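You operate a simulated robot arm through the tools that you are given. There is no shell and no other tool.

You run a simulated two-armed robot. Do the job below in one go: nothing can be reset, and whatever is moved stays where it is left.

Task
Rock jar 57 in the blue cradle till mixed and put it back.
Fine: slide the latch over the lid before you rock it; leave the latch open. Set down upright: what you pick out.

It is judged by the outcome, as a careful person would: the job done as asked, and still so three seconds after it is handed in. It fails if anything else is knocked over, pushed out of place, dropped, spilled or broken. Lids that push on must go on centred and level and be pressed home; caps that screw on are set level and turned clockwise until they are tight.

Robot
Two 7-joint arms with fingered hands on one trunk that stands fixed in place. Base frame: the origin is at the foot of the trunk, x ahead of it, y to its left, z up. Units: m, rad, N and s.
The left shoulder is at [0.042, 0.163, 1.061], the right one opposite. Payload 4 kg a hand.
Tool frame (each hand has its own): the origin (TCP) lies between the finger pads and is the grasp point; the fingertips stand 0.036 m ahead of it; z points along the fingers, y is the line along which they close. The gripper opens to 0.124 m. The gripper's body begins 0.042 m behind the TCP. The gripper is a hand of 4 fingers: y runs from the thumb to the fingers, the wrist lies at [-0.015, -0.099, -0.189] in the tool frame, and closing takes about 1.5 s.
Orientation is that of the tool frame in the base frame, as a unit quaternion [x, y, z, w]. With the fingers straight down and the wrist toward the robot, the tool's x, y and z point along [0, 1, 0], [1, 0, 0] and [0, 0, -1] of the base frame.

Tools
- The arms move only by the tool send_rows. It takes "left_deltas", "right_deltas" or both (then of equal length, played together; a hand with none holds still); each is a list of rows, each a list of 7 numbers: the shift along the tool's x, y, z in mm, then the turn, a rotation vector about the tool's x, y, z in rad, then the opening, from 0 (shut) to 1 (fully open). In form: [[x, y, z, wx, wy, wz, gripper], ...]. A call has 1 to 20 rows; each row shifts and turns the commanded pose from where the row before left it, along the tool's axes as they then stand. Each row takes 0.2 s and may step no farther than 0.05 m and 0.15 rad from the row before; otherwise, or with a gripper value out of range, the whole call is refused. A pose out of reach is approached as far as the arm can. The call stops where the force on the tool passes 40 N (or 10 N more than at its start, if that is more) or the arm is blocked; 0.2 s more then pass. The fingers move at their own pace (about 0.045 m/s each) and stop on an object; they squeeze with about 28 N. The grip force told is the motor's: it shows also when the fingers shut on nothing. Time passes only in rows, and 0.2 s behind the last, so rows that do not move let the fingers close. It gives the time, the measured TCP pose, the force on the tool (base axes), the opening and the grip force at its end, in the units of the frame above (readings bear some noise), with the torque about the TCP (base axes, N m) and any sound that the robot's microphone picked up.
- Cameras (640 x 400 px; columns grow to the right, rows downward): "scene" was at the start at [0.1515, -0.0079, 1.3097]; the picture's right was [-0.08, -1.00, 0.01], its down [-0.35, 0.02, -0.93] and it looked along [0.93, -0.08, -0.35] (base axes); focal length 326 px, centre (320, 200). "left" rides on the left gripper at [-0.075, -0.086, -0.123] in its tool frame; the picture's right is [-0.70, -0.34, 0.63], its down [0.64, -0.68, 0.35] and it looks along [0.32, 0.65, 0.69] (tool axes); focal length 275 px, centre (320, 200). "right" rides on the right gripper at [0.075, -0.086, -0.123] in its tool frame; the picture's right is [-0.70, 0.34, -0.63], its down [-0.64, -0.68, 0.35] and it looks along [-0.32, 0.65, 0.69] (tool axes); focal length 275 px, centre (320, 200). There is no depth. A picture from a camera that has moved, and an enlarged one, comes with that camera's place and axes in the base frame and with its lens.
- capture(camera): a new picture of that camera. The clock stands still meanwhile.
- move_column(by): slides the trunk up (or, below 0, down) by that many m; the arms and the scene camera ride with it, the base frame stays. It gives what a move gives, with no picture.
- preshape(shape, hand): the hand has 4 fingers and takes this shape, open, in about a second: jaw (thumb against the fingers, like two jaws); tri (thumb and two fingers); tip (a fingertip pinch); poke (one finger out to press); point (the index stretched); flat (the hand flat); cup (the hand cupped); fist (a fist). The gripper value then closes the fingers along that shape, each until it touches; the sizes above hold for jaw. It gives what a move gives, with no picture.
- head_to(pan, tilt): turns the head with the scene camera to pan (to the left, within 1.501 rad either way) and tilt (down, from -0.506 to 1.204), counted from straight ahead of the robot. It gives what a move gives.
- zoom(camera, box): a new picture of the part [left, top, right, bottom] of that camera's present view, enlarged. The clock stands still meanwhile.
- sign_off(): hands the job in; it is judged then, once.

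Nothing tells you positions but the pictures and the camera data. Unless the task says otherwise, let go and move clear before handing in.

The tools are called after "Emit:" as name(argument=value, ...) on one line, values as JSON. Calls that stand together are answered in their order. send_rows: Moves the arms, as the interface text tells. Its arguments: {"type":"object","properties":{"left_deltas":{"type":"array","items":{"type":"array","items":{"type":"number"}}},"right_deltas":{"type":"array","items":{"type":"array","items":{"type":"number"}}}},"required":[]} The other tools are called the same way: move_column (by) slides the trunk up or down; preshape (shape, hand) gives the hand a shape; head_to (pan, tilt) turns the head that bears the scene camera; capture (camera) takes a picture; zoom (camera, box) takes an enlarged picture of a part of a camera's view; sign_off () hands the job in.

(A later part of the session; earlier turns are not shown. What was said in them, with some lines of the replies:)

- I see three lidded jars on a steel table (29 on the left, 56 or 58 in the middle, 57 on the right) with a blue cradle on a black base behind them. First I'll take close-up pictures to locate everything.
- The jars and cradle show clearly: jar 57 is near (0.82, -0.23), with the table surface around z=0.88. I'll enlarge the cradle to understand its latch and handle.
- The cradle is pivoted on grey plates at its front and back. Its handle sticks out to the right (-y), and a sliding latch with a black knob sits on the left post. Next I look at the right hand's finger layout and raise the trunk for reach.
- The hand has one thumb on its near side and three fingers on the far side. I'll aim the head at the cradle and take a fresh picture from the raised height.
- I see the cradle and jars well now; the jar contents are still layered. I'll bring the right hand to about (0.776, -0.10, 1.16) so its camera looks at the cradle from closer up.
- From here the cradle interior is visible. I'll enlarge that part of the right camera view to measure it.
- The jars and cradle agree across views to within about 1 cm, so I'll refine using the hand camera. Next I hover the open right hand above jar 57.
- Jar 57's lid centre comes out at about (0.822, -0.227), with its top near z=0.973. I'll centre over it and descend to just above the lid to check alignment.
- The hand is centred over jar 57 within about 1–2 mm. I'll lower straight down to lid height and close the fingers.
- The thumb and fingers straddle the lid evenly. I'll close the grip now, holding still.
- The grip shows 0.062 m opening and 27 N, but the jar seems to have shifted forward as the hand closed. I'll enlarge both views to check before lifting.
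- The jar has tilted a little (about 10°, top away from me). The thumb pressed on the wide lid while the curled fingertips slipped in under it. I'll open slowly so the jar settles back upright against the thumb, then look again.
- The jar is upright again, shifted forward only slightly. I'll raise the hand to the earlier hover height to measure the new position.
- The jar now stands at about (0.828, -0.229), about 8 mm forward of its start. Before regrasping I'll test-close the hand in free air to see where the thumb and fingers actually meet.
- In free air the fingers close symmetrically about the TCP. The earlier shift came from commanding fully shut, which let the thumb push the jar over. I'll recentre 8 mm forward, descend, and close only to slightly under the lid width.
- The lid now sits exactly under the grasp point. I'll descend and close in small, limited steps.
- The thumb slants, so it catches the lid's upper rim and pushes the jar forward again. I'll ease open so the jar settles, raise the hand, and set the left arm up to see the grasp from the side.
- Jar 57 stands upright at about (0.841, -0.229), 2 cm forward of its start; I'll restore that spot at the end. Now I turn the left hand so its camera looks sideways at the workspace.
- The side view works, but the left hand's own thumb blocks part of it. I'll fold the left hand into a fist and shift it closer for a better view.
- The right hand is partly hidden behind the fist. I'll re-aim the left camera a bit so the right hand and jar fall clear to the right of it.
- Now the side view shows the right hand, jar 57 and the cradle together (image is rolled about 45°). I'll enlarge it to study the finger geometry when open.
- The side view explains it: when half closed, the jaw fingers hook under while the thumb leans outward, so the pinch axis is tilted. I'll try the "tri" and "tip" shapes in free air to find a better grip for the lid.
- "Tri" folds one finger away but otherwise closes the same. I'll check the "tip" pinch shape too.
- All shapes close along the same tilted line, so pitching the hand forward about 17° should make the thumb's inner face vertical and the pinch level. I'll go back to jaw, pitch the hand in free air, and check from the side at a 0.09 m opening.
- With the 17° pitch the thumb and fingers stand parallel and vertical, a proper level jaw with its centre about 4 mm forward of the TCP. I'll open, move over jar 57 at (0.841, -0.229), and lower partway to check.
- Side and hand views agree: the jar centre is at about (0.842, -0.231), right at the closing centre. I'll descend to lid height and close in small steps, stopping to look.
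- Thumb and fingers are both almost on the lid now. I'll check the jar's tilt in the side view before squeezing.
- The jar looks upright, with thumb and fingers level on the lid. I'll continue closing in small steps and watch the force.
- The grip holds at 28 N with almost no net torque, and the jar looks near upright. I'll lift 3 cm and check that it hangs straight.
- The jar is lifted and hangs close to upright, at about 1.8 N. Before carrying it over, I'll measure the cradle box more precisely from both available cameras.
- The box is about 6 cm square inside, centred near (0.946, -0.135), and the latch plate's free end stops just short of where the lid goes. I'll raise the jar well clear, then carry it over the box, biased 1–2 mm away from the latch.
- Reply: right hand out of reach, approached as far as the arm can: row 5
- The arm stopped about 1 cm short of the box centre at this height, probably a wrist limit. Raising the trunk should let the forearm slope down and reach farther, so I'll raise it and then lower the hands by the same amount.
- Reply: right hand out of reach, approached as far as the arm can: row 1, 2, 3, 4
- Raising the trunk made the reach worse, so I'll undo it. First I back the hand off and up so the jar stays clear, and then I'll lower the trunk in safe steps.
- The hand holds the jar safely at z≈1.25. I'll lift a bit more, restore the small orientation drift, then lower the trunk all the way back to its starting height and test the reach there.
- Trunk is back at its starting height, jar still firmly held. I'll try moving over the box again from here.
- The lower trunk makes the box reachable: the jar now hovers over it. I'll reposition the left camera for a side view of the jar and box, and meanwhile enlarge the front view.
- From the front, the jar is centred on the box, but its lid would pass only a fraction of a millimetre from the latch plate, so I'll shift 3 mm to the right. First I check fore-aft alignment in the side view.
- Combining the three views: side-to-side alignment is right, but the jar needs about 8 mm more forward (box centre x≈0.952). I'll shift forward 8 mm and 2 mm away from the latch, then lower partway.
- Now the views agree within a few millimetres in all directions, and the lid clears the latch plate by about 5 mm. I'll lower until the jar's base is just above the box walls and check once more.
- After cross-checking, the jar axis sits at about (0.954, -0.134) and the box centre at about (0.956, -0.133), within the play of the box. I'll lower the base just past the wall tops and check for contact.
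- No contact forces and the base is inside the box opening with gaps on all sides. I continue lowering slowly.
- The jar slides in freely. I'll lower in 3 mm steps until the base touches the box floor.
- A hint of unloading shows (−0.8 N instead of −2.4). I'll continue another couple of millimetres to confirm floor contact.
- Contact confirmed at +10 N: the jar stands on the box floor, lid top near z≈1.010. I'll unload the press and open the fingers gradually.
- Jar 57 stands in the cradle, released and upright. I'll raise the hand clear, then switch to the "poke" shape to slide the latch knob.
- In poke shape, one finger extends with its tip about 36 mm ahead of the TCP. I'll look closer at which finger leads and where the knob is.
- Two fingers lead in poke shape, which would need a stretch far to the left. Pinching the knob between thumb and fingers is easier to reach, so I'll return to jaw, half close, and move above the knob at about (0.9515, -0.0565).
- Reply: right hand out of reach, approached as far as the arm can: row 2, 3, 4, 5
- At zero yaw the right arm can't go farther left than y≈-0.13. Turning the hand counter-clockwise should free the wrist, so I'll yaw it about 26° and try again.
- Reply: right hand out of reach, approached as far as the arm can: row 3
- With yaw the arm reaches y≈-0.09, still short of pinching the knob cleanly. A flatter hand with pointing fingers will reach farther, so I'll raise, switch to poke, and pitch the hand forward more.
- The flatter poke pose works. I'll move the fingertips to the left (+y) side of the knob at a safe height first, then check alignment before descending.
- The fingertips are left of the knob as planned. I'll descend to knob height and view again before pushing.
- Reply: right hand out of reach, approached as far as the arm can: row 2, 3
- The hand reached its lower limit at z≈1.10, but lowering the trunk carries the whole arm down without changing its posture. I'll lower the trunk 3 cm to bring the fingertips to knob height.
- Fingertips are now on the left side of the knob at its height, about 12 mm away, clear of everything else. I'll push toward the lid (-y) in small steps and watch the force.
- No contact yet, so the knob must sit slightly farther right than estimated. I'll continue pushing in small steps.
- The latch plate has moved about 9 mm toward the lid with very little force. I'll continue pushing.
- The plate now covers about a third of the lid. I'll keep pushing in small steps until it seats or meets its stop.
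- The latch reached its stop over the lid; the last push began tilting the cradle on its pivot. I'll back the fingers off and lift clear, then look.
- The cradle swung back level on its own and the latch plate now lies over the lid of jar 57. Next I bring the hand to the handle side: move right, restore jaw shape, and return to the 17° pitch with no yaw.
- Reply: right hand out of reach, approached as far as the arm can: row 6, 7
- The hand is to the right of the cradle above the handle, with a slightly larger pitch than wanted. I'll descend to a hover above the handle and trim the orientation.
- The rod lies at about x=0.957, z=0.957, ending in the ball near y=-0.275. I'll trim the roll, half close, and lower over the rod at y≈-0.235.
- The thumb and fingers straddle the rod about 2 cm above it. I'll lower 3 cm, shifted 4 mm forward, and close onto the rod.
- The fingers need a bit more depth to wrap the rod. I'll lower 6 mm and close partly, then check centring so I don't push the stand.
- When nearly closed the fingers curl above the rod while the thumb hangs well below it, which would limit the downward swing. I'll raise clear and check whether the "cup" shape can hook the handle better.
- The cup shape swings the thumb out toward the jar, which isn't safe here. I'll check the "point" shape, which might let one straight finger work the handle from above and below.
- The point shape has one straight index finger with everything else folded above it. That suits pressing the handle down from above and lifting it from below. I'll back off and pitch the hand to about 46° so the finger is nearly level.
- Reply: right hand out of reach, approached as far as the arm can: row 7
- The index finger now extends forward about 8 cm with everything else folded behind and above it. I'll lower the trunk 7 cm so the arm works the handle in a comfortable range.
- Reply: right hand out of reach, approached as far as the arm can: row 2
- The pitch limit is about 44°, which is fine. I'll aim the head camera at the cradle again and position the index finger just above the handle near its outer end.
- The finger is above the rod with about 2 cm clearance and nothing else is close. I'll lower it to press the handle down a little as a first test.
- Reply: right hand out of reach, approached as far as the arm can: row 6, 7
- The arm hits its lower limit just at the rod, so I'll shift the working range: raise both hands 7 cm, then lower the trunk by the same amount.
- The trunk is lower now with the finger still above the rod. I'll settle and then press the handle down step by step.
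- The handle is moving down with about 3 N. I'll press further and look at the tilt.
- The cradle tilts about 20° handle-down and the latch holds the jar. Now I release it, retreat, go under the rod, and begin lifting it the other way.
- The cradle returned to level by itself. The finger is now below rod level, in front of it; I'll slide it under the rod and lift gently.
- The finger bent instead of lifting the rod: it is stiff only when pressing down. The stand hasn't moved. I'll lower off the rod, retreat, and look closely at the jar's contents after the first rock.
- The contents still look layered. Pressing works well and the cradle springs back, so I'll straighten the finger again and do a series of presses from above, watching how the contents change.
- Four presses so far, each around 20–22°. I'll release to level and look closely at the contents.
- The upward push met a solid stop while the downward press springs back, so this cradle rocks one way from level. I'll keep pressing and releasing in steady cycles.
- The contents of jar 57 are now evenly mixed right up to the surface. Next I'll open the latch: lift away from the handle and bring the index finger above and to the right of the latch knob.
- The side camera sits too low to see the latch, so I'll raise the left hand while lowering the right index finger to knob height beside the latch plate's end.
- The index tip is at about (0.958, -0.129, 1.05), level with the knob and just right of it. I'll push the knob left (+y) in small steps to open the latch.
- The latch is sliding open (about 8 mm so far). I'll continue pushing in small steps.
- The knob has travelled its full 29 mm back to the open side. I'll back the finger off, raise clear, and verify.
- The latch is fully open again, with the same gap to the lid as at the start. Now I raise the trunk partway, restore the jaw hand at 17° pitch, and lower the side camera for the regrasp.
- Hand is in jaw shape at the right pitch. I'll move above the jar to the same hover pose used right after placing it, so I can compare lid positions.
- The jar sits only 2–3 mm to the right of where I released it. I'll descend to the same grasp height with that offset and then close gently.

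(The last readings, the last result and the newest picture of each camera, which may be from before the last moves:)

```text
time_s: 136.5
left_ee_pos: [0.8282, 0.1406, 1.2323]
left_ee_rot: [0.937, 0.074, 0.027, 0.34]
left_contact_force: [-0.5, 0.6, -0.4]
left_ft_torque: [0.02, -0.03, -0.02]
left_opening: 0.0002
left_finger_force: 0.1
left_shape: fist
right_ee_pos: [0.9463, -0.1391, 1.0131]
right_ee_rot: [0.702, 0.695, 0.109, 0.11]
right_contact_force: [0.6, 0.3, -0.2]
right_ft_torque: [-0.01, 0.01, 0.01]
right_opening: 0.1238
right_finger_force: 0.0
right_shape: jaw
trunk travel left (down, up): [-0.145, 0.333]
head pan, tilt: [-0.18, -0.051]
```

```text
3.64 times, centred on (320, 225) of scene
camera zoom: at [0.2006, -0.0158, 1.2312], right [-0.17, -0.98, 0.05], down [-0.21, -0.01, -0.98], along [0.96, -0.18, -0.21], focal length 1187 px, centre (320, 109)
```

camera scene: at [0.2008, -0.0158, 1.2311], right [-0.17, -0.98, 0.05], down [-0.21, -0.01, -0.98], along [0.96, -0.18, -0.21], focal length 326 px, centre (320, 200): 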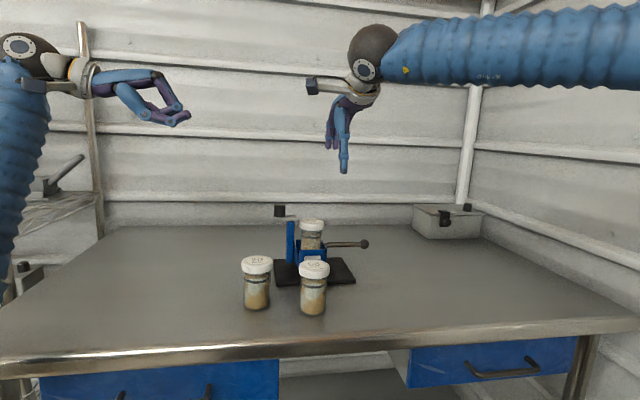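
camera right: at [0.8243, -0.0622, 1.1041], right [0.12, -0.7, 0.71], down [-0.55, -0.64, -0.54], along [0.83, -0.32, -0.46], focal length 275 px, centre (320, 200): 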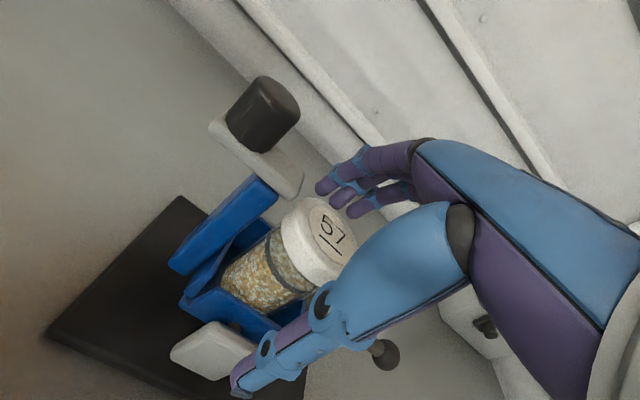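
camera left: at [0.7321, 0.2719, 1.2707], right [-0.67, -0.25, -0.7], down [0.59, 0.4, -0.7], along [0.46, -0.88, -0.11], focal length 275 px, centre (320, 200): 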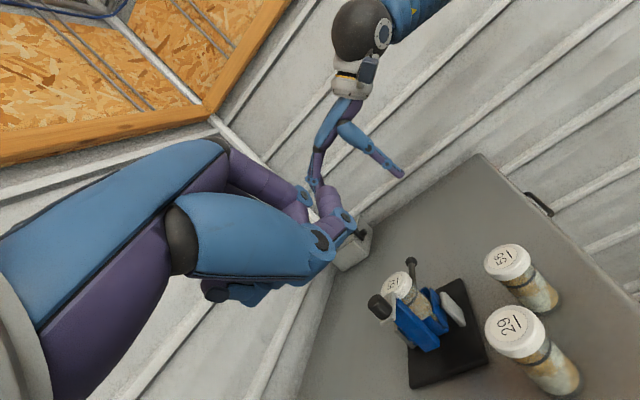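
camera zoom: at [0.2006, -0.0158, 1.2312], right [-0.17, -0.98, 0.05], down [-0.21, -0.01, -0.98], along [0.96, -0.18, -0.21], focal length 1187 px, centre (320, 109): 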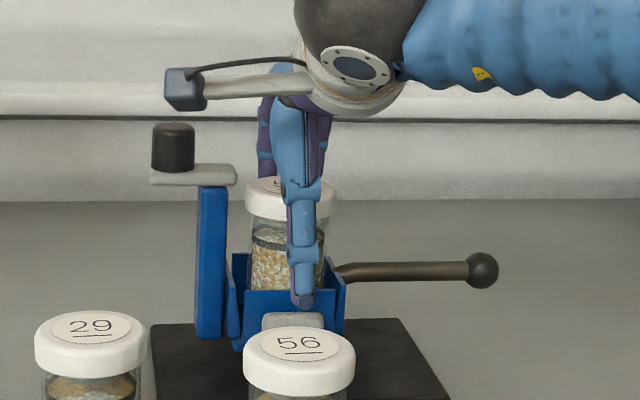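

Hand is around the lid, matching the earlier grasp within 3 mm. I'll raise 3 mm to match exactly and close step by step.

Emit:
send_rows(right_deltas=[[0, -1, -3.5, 0, 0, 0, 1], [0, 0, 0, 0, 0, 0, 0.85], [0, 0, 0, 0, 0, 0, 0.76], [0, 0, 0, 0, 0, 0, 0.7], [0, 0, 0, 0, 0, 0, 0.67], [0, 0, 0, 0, 0, 0, 0.64], [0, 0, 0, 0, 0, 0, 0.61], [0, 0, 0, 0, 0, 0, 0.58], [0, 0, 0, 0, 0, 0, 0.55], [0, 0, 0, 0, 0, 0, 0.52], [0, 0, 0, 0, 0, 0, 0.49], [0, 0, 0, 0, 0, 0, 0.48]])

Emit:
capture(camera="right")

Emit:
zoom(camera="left", box=[340, 220, 470, 360])

Emit:
zoom(camera="scene", box=[270, 170, 370, 280])

```text
time_s: 139.1
left_ee_pos: [0.83, 0.1405, 1.2322]
left_ee_rot: [0.937, 0.073, 0.026, 0.34]
left_contact_force: [-1.0, 0.2, -0.3]
left_ft_torque: [0.0, 0.04, 0.01]
left_opening: 0.0
left_finger_force: 0.1
left_shape: fist
right_ee_pos: [0.943, -0.1384, 1.0143]
right_ee_rot: [0.702, 0.695, 0.109, 0.11]
right_contact_force: [-0.7, 0.1, -2.5]
right_ft_torque: [0.01, 0.08, -0.03]
right_opening: 0.0653
right_finger_force: 27.8
right_shape: jaw
trunk travel left (down, up): [-0.145, 0.333]
head pan, tilt: [-0.18, -0.051]
```

```text
taken
camera right: at [0.8227, -0.0624, 1.1065], right [0.12, -0.7, 0.71], down [-0.55, -0.64, -0.54], along [0.83, -0.32, -0.46], focal length 275 px, centre (320, 200)
```

right: 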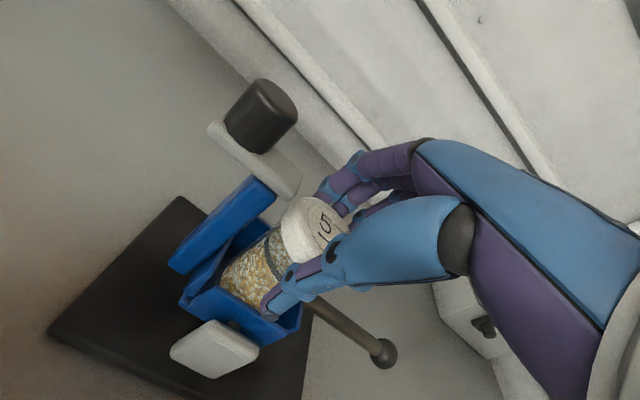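

```text
2.86 times, centred on (405, 290) of left
camera zoom: at [0.7324, 0.2718, 1.2705], right [-0.67, -0.25, -0.7], down [0.59, 0.4, -0.7], along [0.46, -0.88, -0.11], focal length 786 px, centre (77, -57)
```

zoom: 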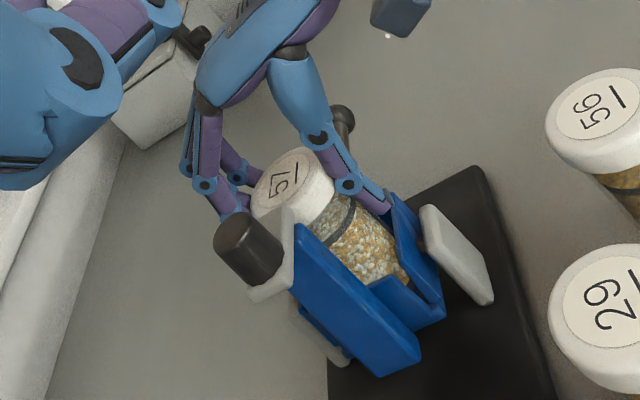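

```text
3.64 times, centred on (320, 225) of scene
camera zoom: at [0.201, -0.0158, 1.231], right [-0.17, -0.98, 0.05], down [-0.21, -0.01, -0.98], along [0.96, -0.18, -0.21], focal length 1187 px, centre (320, 109)
```

zoom: 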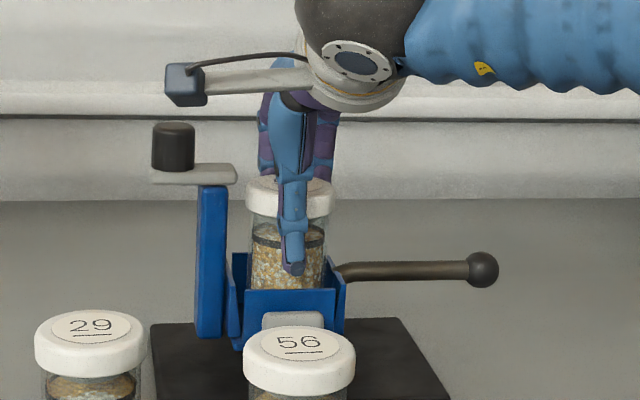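

The lid is gripped at 28 N with the jar still centred in the box. I'll lift straight up slowly and check.

Emit:
send_rows(right_deltas=[[0, 1.5, -4.8, 0, 0, 0, 0.47], [0, 3, -9.5, 0, 0, 0, 0.47], [0, 3, -9.5, 0, 0, 0, 0.47], [0, 3, -9.5, 0, 0, 0, 0.47], [0, 0, 0, 0, 0, 0, 0.47]])

Emit:
zoom(camera="left", box=[340, 220, 470, 360])

Emit:
zoom(camera="scene", box=[270, 150, 370, 270])

```text
time_s: 140.3
left_ee_pos: [0.8287, 0.1401, 1.2317]
left_ee_rot: [0.937, 0.073, 0.026, 0.34]
left_contact_force: [-0.1, 0.0, -1.0]
left_ft_torque: [0.01, 0.0, -0.01]
left_opening: 0.0
left_finger_force: 0.0
left_shape: fist
right_ee_pos: [0.9416, -0.1392, 1.0503]
right_ee_rot: [0.702, 0.695, 0.109, 0.11]
right_contact_force: [0.1, -0.4, -2.1]
right_ft_torque: [0.05, 0.02, 0.04]
right_opening: 0.0653
right_finger_force: 27.9
right_shape: jaw
trunk travel left (down, up): [-0.145, 0.333]
head pan, tilt: [-0.18, -0.051]
```

```text
2.86 times, centred on (405, 290) of left
camera zoom: at [0.7326, 0.2718, 1.2704], right [-0.67, -0.25, -0.7], down [0.59, 0.4, -0.7], along [0.46, -0.88, -0.11], focal length 786 px, centre (77, -57)
```

zoom: 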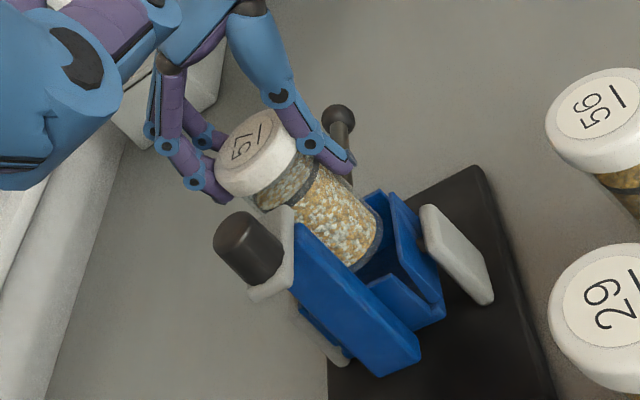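

```text
3.33 times, centred on (320, 210) of scene
camera zoom: at [0.2012, -0.0158, 1.2309], right [-0.17, -0.98, 0.05], down [-0.21, -0.01, -0.98], along [0.96, -0.18, -0.21], focal length 1088 px, centre (320, 167)
```

zoom: 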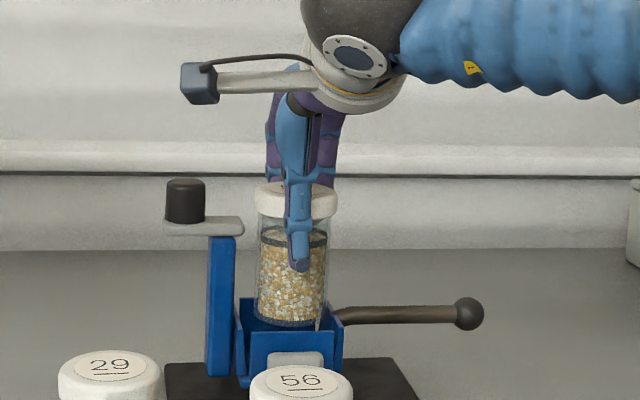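

The mixed jar hangs upright and free of the box. I'll lift it fully clear and carry it back over its original spot at about (0.8205, -0.2305).

Emit:
send_rows(right_deltas=[[0, 6.1, -19, 0, 0, 0, 0.47], [0, 6.1, -19, 0, 0, 0, 0.47], [0, 6.1, -19, 0, 0, 0, 0.47], [-18.7, -26.5, -8.5, 0, 0, 0, 0.47], [-18.7, -26.5, -8.5, 0, 0, 0, 0.47], [-18.7, -26.5, -8.5, 0, 0, 0, 0.47], [-18.7, -26.5, -8.5, 0, 0, 0, 0.47], [-18.7, -26.4, -8.4, 0, 0, 0, 0.47], [0, 0, 0, 0, 0, 0, 0.47]])

Emit:
capture(camera="scene")

Emit:
capture(camera="left")

Emit:
capture(camera="right")

```text
time_s: 142.3
left_ee_pos: [0.8292, 0.141, 1.2309]
left_ee_rot: [0.937, 0.074, 0.026, 0.34]
left_contact_force: [-0.3, -1.4, 0.2]
left_ft_torque: [0.03, 0.0, 0.0]
left_opening: 0.0
left_finger_force: 0.0
left_shape: fist
right_ee_pos: [0.8033, -0.2342, 1.1094]
right_ee_rot: [0.702, 0.696, 0.109, 0.109]
right_contact_force: [0.1, -0.5, -2.6]
right_ft_torque: [0.02, 0.05, 0.04]
right_opening: 0.0656
right_finger_force: 28.3
right_shape: jaw
trunk travel left (down, up): [-0.145, 0.333]
head pan, tilt: [-0.18, -0.051]
```

```text
taken
camera scene: at [0.2018, -0.0157, 1.2306], right [-0.17, -0.98, 0.05], down [-0.21, -0.01, -0.98], along [0.96, -0.18, -0.21], focal length 326 px, centre (320, 200)
```

scene: 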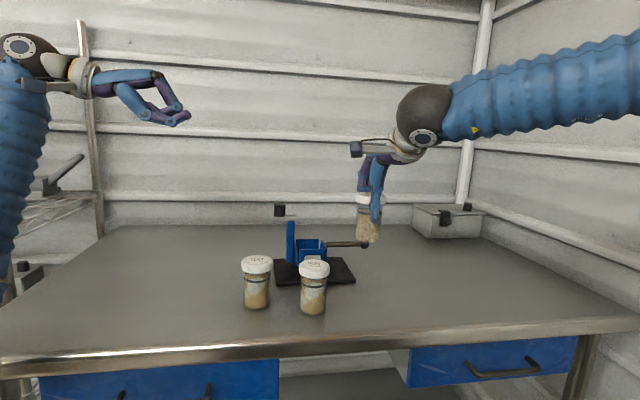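

```text
taken
camera left: at [0.7333, 0.2719, 1.2696], right [-0.67, -0.25, -0.7], down [0.59, 0.4, -0.7], along [0.46, -0.88, -0.12], focal length 275 px, centre (320, 200)
```

left: 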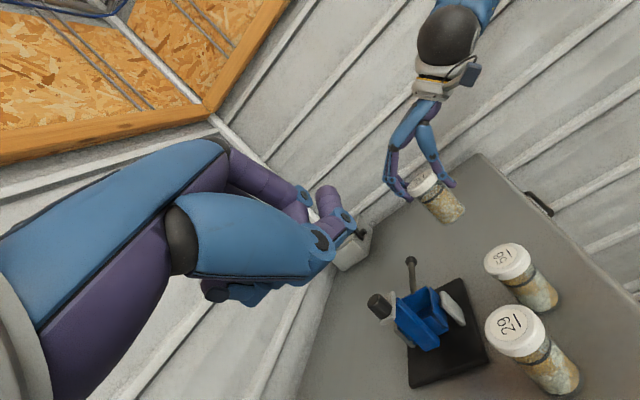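

```text
taken
camera right: at [0.6836, -0.1579, 1.2001], right [0.12, -0.7, 0.71], down [-0.55, -0.64, -0.54], along [0.83, -0.32, -0.46], focal length 275 px, centre (320, 200)
```

right: 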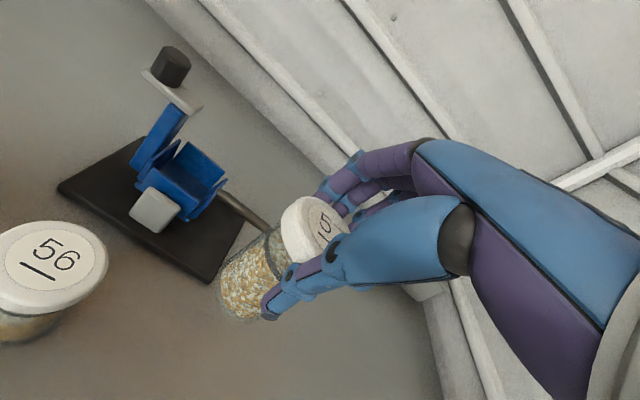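

The jar is over its original spot, well clear of the others. I'll enlarge the side view to check tilt and position before lowering.

Emit:
zoom(camera="left", box=[380, 130, 510, 260])

Emit:
zoom(camera="scene", box=[300, 130, 420, 280])

```text
3.08 times, centred on (445, 195) of left
camera zoom: at [0.7333, 0.2719, 1.2696], right [-0.67, -0.25, -0.7], down [0.59, 0.4, -0.7], along [0.46, -0.88, -0.12], focal length 847 px, centre (-65, 215)
```

zoom: 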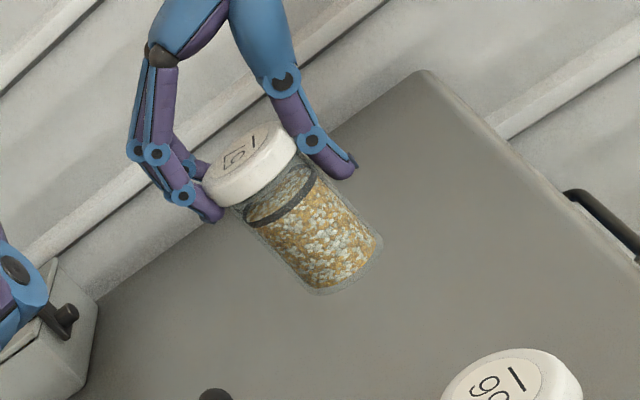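

```text
2.67 times, centred on (360, 205) of scene
camera zoom: at [0.2018, -0.0157, 1.2306], right [-0.17, -0.98, 0.05], down [-0.21, -0.01, -0.98], along [0.96, -0.18, -0.21], focal length 870 px, centre (213, 187)
```

zoom: 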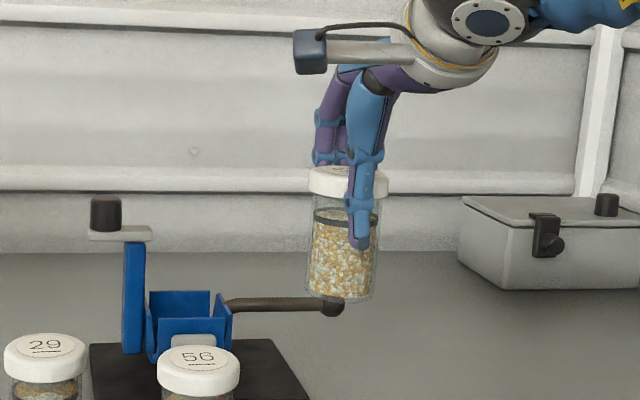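

The jar hangs upright at about x=0.820. I'll lower it to just above the table.

Emit:
send_rows(right_deltas=[[0.5, -7.6, 23.6, 0, 0, 0, 0.47], [0.5, -7.6, 23.6, 0, 0, 0, 0.47], [0.5, -7.6, 23.6, 0, 0, 0, 0.47], [0, -7.6, 23.6, 0, 0, 0, 0.47], [0, -4.6, 14.3, 0, 0, 0, 0.47], [0, 0, 0, 0, 0, 0, 0.47]])

Emit:
zoom(camera="scene", box=[300, 200, 420, 330])

Emit:
zoom(camera="left", box=[390, 180, 520, 310])

```text
time_s: 143.7
left_ee_pos: [0.8284, 0.141, 1.2317]
left_ee_rot: [0.937, 0.074, 0.026, 0.34]
left_contact_force: [-0.2, -0.1, -0.4]
left_ft_torque: [0.0, 0.0, -0.02]
left_opening: 0.0001
left_finger_force: 0.0
left_shape: fist
right_ee_pos: [0.8025, -0.2307, 0.9957]
right_ee_rot: [0.701, 0.696, 0.109, 0.109]
right_contact_force: [0.1, 0.3, -2.2]
right_ft_torque: [0.05, 0.06, 0.03]
right_opening: 0.0656
right_finger_force: 27.4
right_shape: jaw
trunk travel left (down, up): [-0.145, 0.333]
head pan, tilt: [-0.18, -0.051]
```

```text
3.08 times, centred on (360, 265) of scene
camera zoom: at [0.2008, -0.0159, 1.2311], right [-0.17, -0.98, 0.05], down [-0.21, -0.01, -0.98], along [0.96, -0.18, -0.21], focal length 1004 px, centre (197, 0)
```

zoom: 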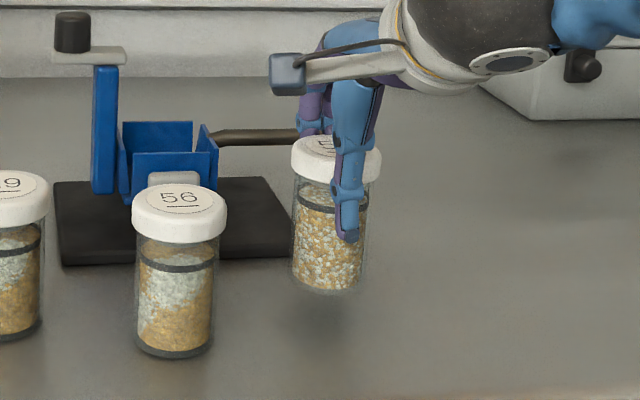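

```text
3.08 times, centred on (455, 245) of left
camera zoom: at [0.7322, 0.2718, 1.2708], right [-0.67, -0.25, -0.7], down [0.59, 0.4, -0.7], along [0.46, -0.88, -0.11], focal length 847 px, centre (-95, 62)
```

zoom: 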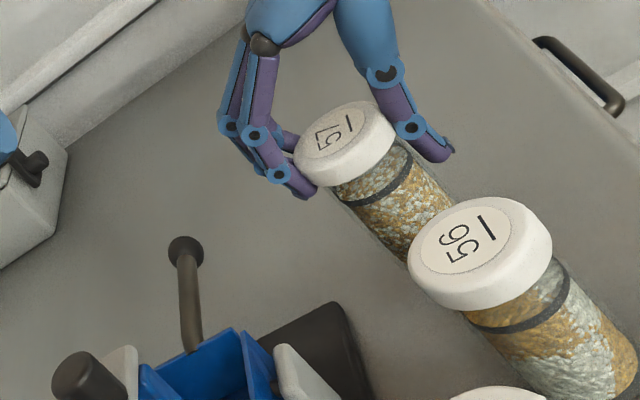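

The jar is about 1.5 cm above the table. I'll lower in small steps until I feel contact.

Emit:
send_rows(right_deltas=[[0, -1.2, 3.8, 0, 0, 0, 0.47], [0, -1.2, 3.8, 0, 0, 0, 0.47], [0, -0.9, 2.9, 0, 0, 0, 0.47], [0, 0, 0, 0, 0, 0, 0.47]])

Emit:
send_rows(right_deltas=[[0, -0.6, 1.9, 0, 0, 0, 0.47], [0, -0.6, 1.9, 0, 0, 0, 0.47], [0, 0, 0, 0, 0, 0, 0.47]])

```text
time_s: 144.7
left_ee_pos: [0.8285, 0.1408, 1.2331]
left_ee_rot: [0.937, 0.073, 0.026, 0.34]
left_contact_force: [0.1, -0.3, -0.2]
left_ft_torque: [0.0, 0.01, 0.01]
left_opening: 0.0
left_finger_force: 0.0
left_shape: fist
right_ee_pos: [0.8015, -0.2309, 0.9843]
right_ee_rot: [0.702, 0.695, 0.109, 0.11]
right_contact_force: [-0.3, 0.2, -1.6]
right_ft_torque: [-0.04, 0.05, -0.04]
right_opening: 0.0655
right_finger_force: 27.8
right_shape: jaw
trunk travel left (down, up): [-0.145, 0.333]
head pan, tilt: [-0.18, -0.051]
```

```text
time_s: 145.5
left_ee_pos: [0.8294, 0.1409, 1.231]
left_ee_rot: [0.937, 0.073, 0.025, 0.34]
left_contact_force: [-0.6, 0.0, 0.0]
left_ft_torque: [0.01, -0.01, 0.0]
left_opening: 0.0
left_finger_force: 0.1
left_shape: fist
right_ee_pos: [0.8017, -0.2314, 0.9803]
right_ee_rot: [0.701, 0.696, 0.109, 0.11]
right_contact_force: [-0.2, 0.2, -3.4]
right_ft_torque: [-0.01, 0.05, -0.02]
right_opening: 0.0654
right_finger_force: 28.1
right_shape: jaw
trunk travel left (down, up): [-0.145, 0.333]
head pan, tilt: [-0.18, -0.051]
```

No contact yet at TCP z≈0.980. I'll continue in 2 mm steps.

Emit:
send_rows(right_deltas=[[0, -0.6, 1.9, 0, 0, 0, 0.47], [0, 0, 0, 0, 0, 0, 0.47]])

Emit:
send_rows(right_deltas=[[0, -0.6, 1.9, 0, 0, 0, 0.47], [0, 0, 0, 0, 0, 0, 0.47]])

Emit:
zoom(camera="scene", box=[330, 230, 390, 310])

```text
time_s: 146.1
left_ee_pos: [0.8276, 0.1402, 1.2309]
left_ee_rot: [0.937, 0.074, 0.027, 0.34]
left_contact_force: [0.2, 0.1, -0.2]
left_ft_torque: [-0.01, -0.02, 0.04]
left_opening: 0.0001
left_finger_force: 0.0
left_shape: fist
right_ee_pos: [0.8025, -0.2299, 0.9794]
right_ee_rot: [0.702, 0.696, 0.108, 0.109]
right_contact_force: [-0.5, 0.8, -1.8]
right_ft_torque: [-0.01, 0.06, -0.02]
right_opening: 0.0653
right_finger_force: 28.0
right_shape: jaw
trunk travel left (down, up): [-0.145, 0.333]
head pan, tilt: [-0.18, -0.051]
```

```text
time_s: 146.7
left_ee_pos: [0.8285, 0.1406, 1.232]
left_ee_rot: [0.937, 0.073, 0.025, 0.341]
left_contact_force: [0.2, 0.0, 0.6]
left_ft_torque: [0.03, 0.0, -0.02]
left_opening: 0.0
left_finger_force: 0.0
left_shape: fist
right_ee_pos: [0.8022, -0.2295, 0.978]
right_ee_rot: [0.702, 0.695, 0.109, 0.11]
right_contact_force: [0.0, 0.0, -2.4]
right_ft_torque: [0.0, 0.03, -0.01]
right_opening: 0.0655
right_finger_force: 28.3
right_shape: jaw
trunk travel left (down, up): [-0.145, 0.333]
head pan, tilt: [-0.18, -0.051]
```

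```text
5.00 times, centred on (360, 270) of scene
camera zoom: at [0.2009, -0.0158, 1.231], right [-0.17, -0.98, 0.05], down [-0.21, -0.01, -0.98], along [0.96, -0.18, -0.21], focal length 1632 px, centre (120, -150)
```

zoom: 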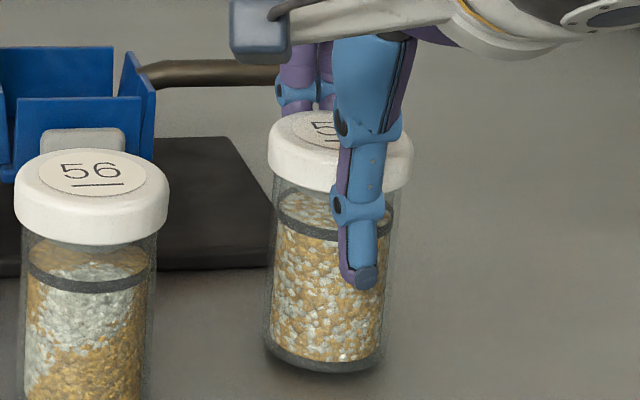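

The base looks almost at the table but the force still shows the full weight. I continue gently.

Emit:
send_rows(right_deltas=[[0, -0.6, 1.9, 0, 0, 0, 0.47], [0, 0, 0, 0, 0, 0, 0.47]])

Emit:
send_rows(right_deltas=[[0, -0.5, 1.4, 0, 0, 0, 0.47], [0, 0, 0, 0, 0, 0, 0.47]])

Emit:
zoom(camera="left", box=[400, 200, 500, 300])

```text
time_s: 147.3
left_ee_pos: [0.8279, 0.1413, 1.2323]
left_ee_rot: [0.937, 0.074, 0.026, 0.34]
left_contact_force: [-0.7, 0.1, -1.0]
left_ft_torque: [-0.01, 0.0, -0.05]
left_opening: 0.0
left_finger_force: 0.2
left_shape: fist
right_ee_pos: [0.8021, -0.2309, 0.9756]
right_ee_rot: [0.702, 0.695, 0.108, 0.11]
right_contact_force: [-1.0, -0.9, -2.6]
right_ft_torque: [-0.01, 0.05, 0.06]
right_opening: 0.0653
right_finger_force: 28.0
right_shape: jaw
trunk travel left (down, up): [-0.145, 0.333]
head pan, tilt: [-0.18, -0.051]
```

```text
time_s: 147.9
left_ee_pos: [0.8291, 0.1405, 1.2323]
left_ee_rot: [0.937, 0.074, 0.027, 0.34]
left_contact_force: [-0.3, 0.2, 0.2]
left_ft_torque: [0.0, -0.02, 0.03]
left_opening: 0.0003
left_finger_force: 0.1
left_shape: fist
right_ee_pos: [0.8015, -0.2287, 0.9739]
right_ee_rot: [0.701, 0.696, 0.109, 0.11]
right_contact_force: [-0.2, 0.1, -0.4]
right_ft_torque: [-0.03, -0.05, 0.05]
right_opening: 0.0656
right_finger_force: 27.6
right_shape: jaw
trunk travel left (down, up): [-0.145, 0.333]
head pan, tilt: [-0.18, -0.051]
```

```text
4.00 times, centred on (450, 250) of left
camera zoom: at [0.732, 0.272, 1.2709], right [-0.67, -0.25, -0.7], down [0.59, 0.4, -0.7], along [0.46, -0.88, -0.11], focal length 1101 px, centre (-200, 0)
```

zoom: 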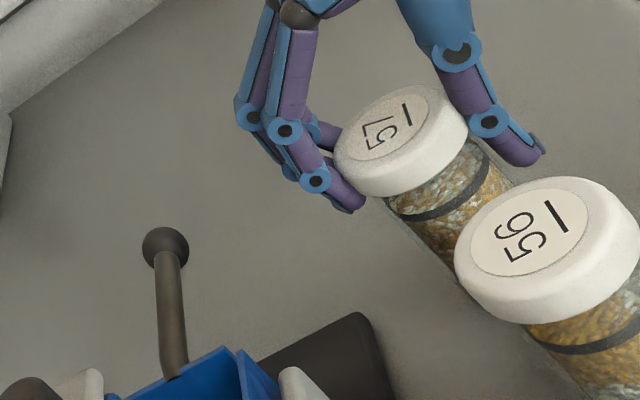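

Contact is beginning (force −0.4 N). One more small step to seat it, then I'll check the force.

Emit:
send_rows(right_deltas=[[0, -0.4, 1.3, 0, 0, 0, 0.47], [0, 0, 0, 0, 0, 0, 0.47]])

Emit:
zoom(camera="scene", box=[330, 230, 390, 310])

```text
time_s: 148.5
left_ee_pos: [0.828, 0.1401, 1.2318]
left_ee_rot: [0.937, 0.073, 0.026, 0.34]
left_contact_force: [-0.1, 0.2, 0.4]
left_ft_torque: [0.01, 0.0, 0.0]
left_opening: 0.0001
left_finger_force: 0.0
left_shape: fist
right_ee_pos: [0.8026, -0.2308, 0.9744]
right_ee_rot: [0.701, 0.695, 0.11, 0.111]
right_contact_force: [-0.2, 1.3, 5.3]
right_ft_torque: [-0.01, -0.15, 0.04]
right_opening: 0.0654
right_finger_force: 28.3
right_shape: jaw
trunk travel left (down, up): [-0.145, 0.333]
head pan, tilt: [-0.18, -0.051]
```

```text
5.00 times, centred on (360, 270) of scene
camera zoom: at [0.2003, -0.0156, 1.2312], right [-0.17, -0.98, 0.05], down [-0.21, -0.01, -0.98], along [0.96, -0.18, -0.21], focal length 1632 px, centre (120, -150)
```

zoom: 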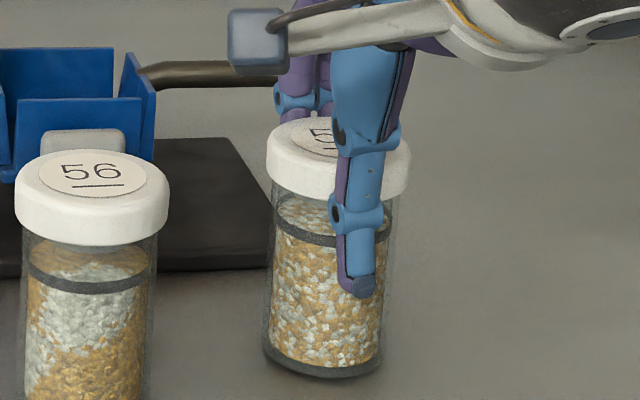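

The jar is firmly on the table (+5 N) and stands upright. I'll unload slightly and open the fingers slowly.

Emit:
send_rows(right_deltas=[[0, 0.4, -1.3, 0, 0, 0, 0.5], [0, 0, 0, 0, 0, 0, 0.53], [0, 0, 0, 0, 0, 0, 0.55], [0, 0, 0, 0, 0, 0, 0.57], [0, 0, 0, 0, 0, 0, 0.59], [0, 0, 0, 0, 0, 0, 0.61], [0, 0, 0, 0, 0, 0, 0.64], [0, 0, 0, 0, 0, 0, 0.67], [0, 0, 0, 0, 0, 0, 0.7], [0, 0, 0, 0, 0, 0, 0.75], [0, 0, 0, 0, 0, 0, 0.8], [0, 0, 0, 0, 0, 0, 0.85], [0, 0, 0, 0, 0, 0, 0.9], [0, 0, 0, 0, 0, 0, 0.95], [0, 0, 0, 0, 0, 0, 1], [0, 0, 0, 0, 0, 0, 1]])

Emit:
zoom(camera="scene", box=[330, 230, 390, 310])

Emit:
zoom(camera="left", box=[400, 200, 500, 300])

Emit:
capture(camera="right")

```text
time_s: 151.9
left_ee_pos: [0.8285, 0.1403, 1.231]
left_ee_rot: [0.937, 0.074, 0.027, 0.34]
left_contact_force: [-0.6, -0.4, 0.4]
left_ft_torque: [0.01, 0.01, 0.03]
left_opening: 0.0001
left_finger_force: 0.1
left_shape: fist
right_ee_pos: [0.8011, -0.2303, 0.9747]
right_ee_rot: [0.702, 0.695, 0.109, 0.11]
right_contact_force: [0.2, 0.5, 0.3]
right_ft_torque: [-0.03, 0.04, 0.0]
right_opening: 0.1237
right_finger_force: 0.1
right_shape: jaw
trunk travel left (down, up): [-0.145, 0.333]
head pan, tilt: [-0.18, -0.051]
```

```text
5.00 times, centred on (360, 270) of scene
camera zoom: at [0.2008, -0.0158, 1.231], right [-0.17, -0.98, 0.05], down [-0.21, -0.01, -0.98], along [0.96, -0.18, -0.21], focal length 1632 px, centre (120, -150)
```

zoom: 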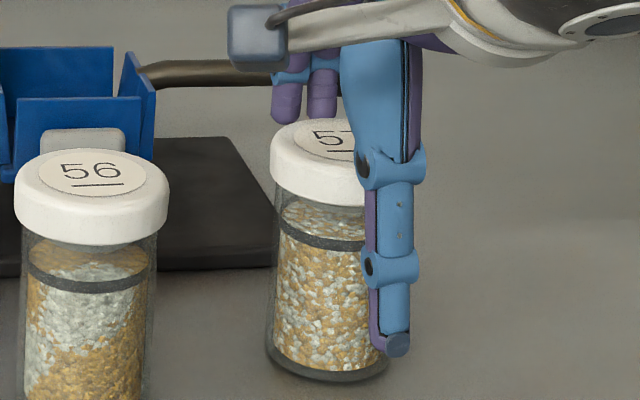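

```text
4.00 times, centred on (450, 250) of left
camera zoom: at [0.7322, 0.2719, 1.2707], right [-0.67, -0.25, -0.7], down [0.59, 0.4, -0.7], along [0.46, -0.88, -0.11], focal length 1101 px, centre (-200, 0)
```

zoom: 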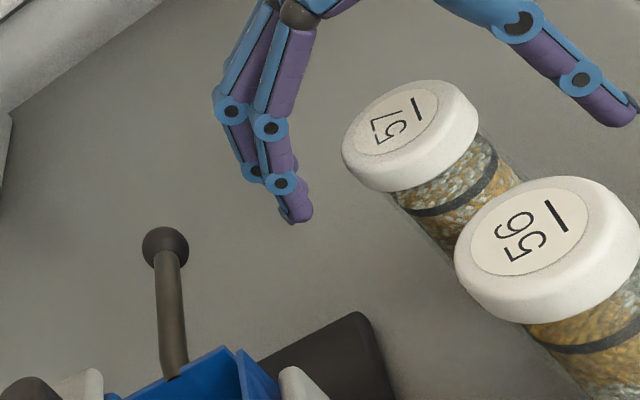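

```text
taken
camera right: at [0.6821, -0.1538, 1.0654], right [0.12, -0.7, 0.71], down [-0.55, -0.64, -0.54], along [0.83, -0.32, -0.46], focal length 275 px, centre (320, 200)
```

right: 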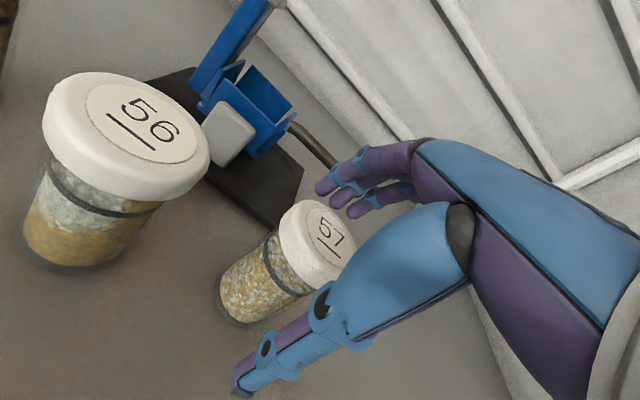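

Jar 57 stands upright on the table, released. I'll raise the hand straight up, back away, and restore the original trunk height and head view to compare with the start.

Emit:
send_rows(right_deltas=[[0, 4.6, -14.3, 0, 0, 0, 1], [0, 9.2, -28.6, 0, 0, 0, 1], [0, 9.2, -28.6, 0, 0, 0, 1], [0, 13.6, -42, 0, 0, 0, 1], [-14.3, -25, -20.3, 0, 0, 0, 1], [-14.3, -25, -20.3, 0, 0, 0, 1], [-14.3, -25, -20.3, 0, 0, 0, 1], [-14.3, -25, -20.3, 0, 0, 0, 1], [-14.3, -25, -20.3, 0, 0, 0, 1], [-14.3, -25, -20.3, 0, 0, 0, 1], [0, 0, 0, 0, 0, 0, 1]])

Emit:
move_column(by=0.08)

Emit:
head_to(pan=-0.084, tilt=0.209)

Emit:
capture(camera="scene")

Emit:
zoom(camera="scene", box=[260, 160, 420, 290])

```text
time_s: 154.3
left_ee_pos: [0.8298, 0.142, 1.2316]
left_ee_rot: [0.937, 0.073, 0.026, 0.34]
left_contact_force: [0.6, 0.4, -0.7]
left_ft_torque: [-0.02, 0.02, -0.02]
left_opening: 0.0001
left_finger_force: 0.0
left_shape: fist
right_ee_pos: [0.6205, -0.3104, 1.164]
right_ee_rot: [0.701, 0.696, 0.108, 0.109]
right_contact_force: [0.2, 0.0, 0.1]
right_ft_torque: [-0.01, 0.01, 0.0]
right_opening: 0.1235
right_finger_force: 0.0
right_shape: jaw
trunk travel left (down, up): [-0.145, 0.333]
head pan, tilt: [-0.18, -0.051]
```

```text
time_s: 155.5
left_ee_pos: [0.8291, 0.1397, 1.3099]
left_ee_rot: [0.937, 0.074, 0.026, 0.341]
left_contact_force: [-0.2, 0.4, -0.7]
left_ft_torque: [-0.02, 0.0, 0.01]
left_opening: 0.0
left_finger_force: 0.1
left_shape: fist
right_ee_pos: [0.6223, -0.3149, 1.2411]
right_ee_rot: [0.701, 0.696, 0.109, 0.109]
right_contact_force: [0.4, 0.6, -0.6]
right_ft_torque: [0.01, 0.04, 0.02]
right_opening: 0.1237
right_finger_force: 0.1
right_shape: jaw
trunk travel left (down, up): [-0.225, 0.253]
head pan, tilt: [-0.18, -0.051]
```

```text
time_s: 156.2
left_ee_pos: [0.8277, 0.1403, 1.3128]
left_ee_rot: [0.937, 0.074, 0.027, 0.34]
left_contact_force: [0.5, 0.1, -0.1]
left_ft_torque: [0.0, 0.02, 0.0]
left_opening: 0.0
left_finger_force: 0.1
left_shape: fist
right_ee_pos: [0.6198, -0.3133, 1.2437]
right_ee_rot: [0.702, 0.695, 0.109, 0.109]
right_contact_force: [-0.5, -0.4, -1.1]
right_ft_torque: [-0.02, 0.0, 0.02]
right_opening: 0.1237
right_finger_force: 0.1
right_shape: jaw
trunk travel left (down, up): [-0.225, 0.253]
head pan, tilt: [-0.084, 0.209]
```

```text
taken
camera scene: at [0.1513, -0.0079, 1.3098], right [-0.08, -1.0, 0.01], down [-0.35, 0.02, -0.94], along [0.93, -0.08, -0.35], focal length 326 px, centre (320, 200)
```

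scene: 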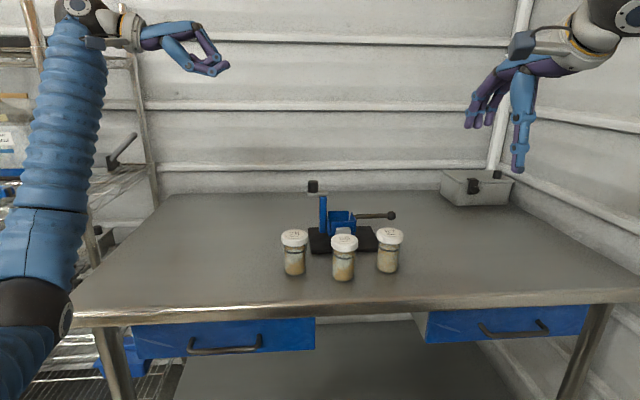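

```text
3.08 times, centred on (340, 225) of scene
camera zoom: at [0.1513, -0.0079, 1.3098], right [-0.08, -1.0, 0.01], down [-0.35, 0.02, -0.94], along [0.93, -0.08, -0.35], focal length 1004 px, centre (258, 123)
```

zoom: 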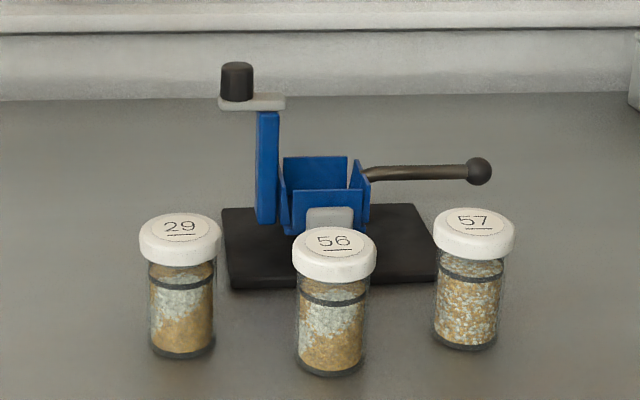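

The restored view matches the start to within a pixel or two. Jar 57 is back on its spot, upright and evenly mixed. The latch is open, the cradle is level, and jars 29 and 56 are untouched. Both hands are clear, so I'm handing the job in.

Emit:
sign_off()

```text
The job is handed in.
```

Jar 57 is mixed and back at its starting spot, standing upright; I've handed the job in. The contents look evenly blended right up to the surface.

- **Latch:** I slid it over the lid before rocking, and it is open again now. It sits where it was at the start.
- **Rocking:** I pressed the handle down repeatedly, about 20° each time. The cradle springs back to level and stopped firmly when I tried lifting the handle, so it was rocked in one direction only.
- **Picking up the jar:** My first two tries to grip it pushed it about 2 cm across the table and tilted it briefly. It settled upright both times.
- **End check:** I compared a final picture with the starting view. Jar 57 is within a millimetre or two of its original spot. Jars 29 and 56 and the cradle stand where they did, with no sign of anything spilled or knocked over.
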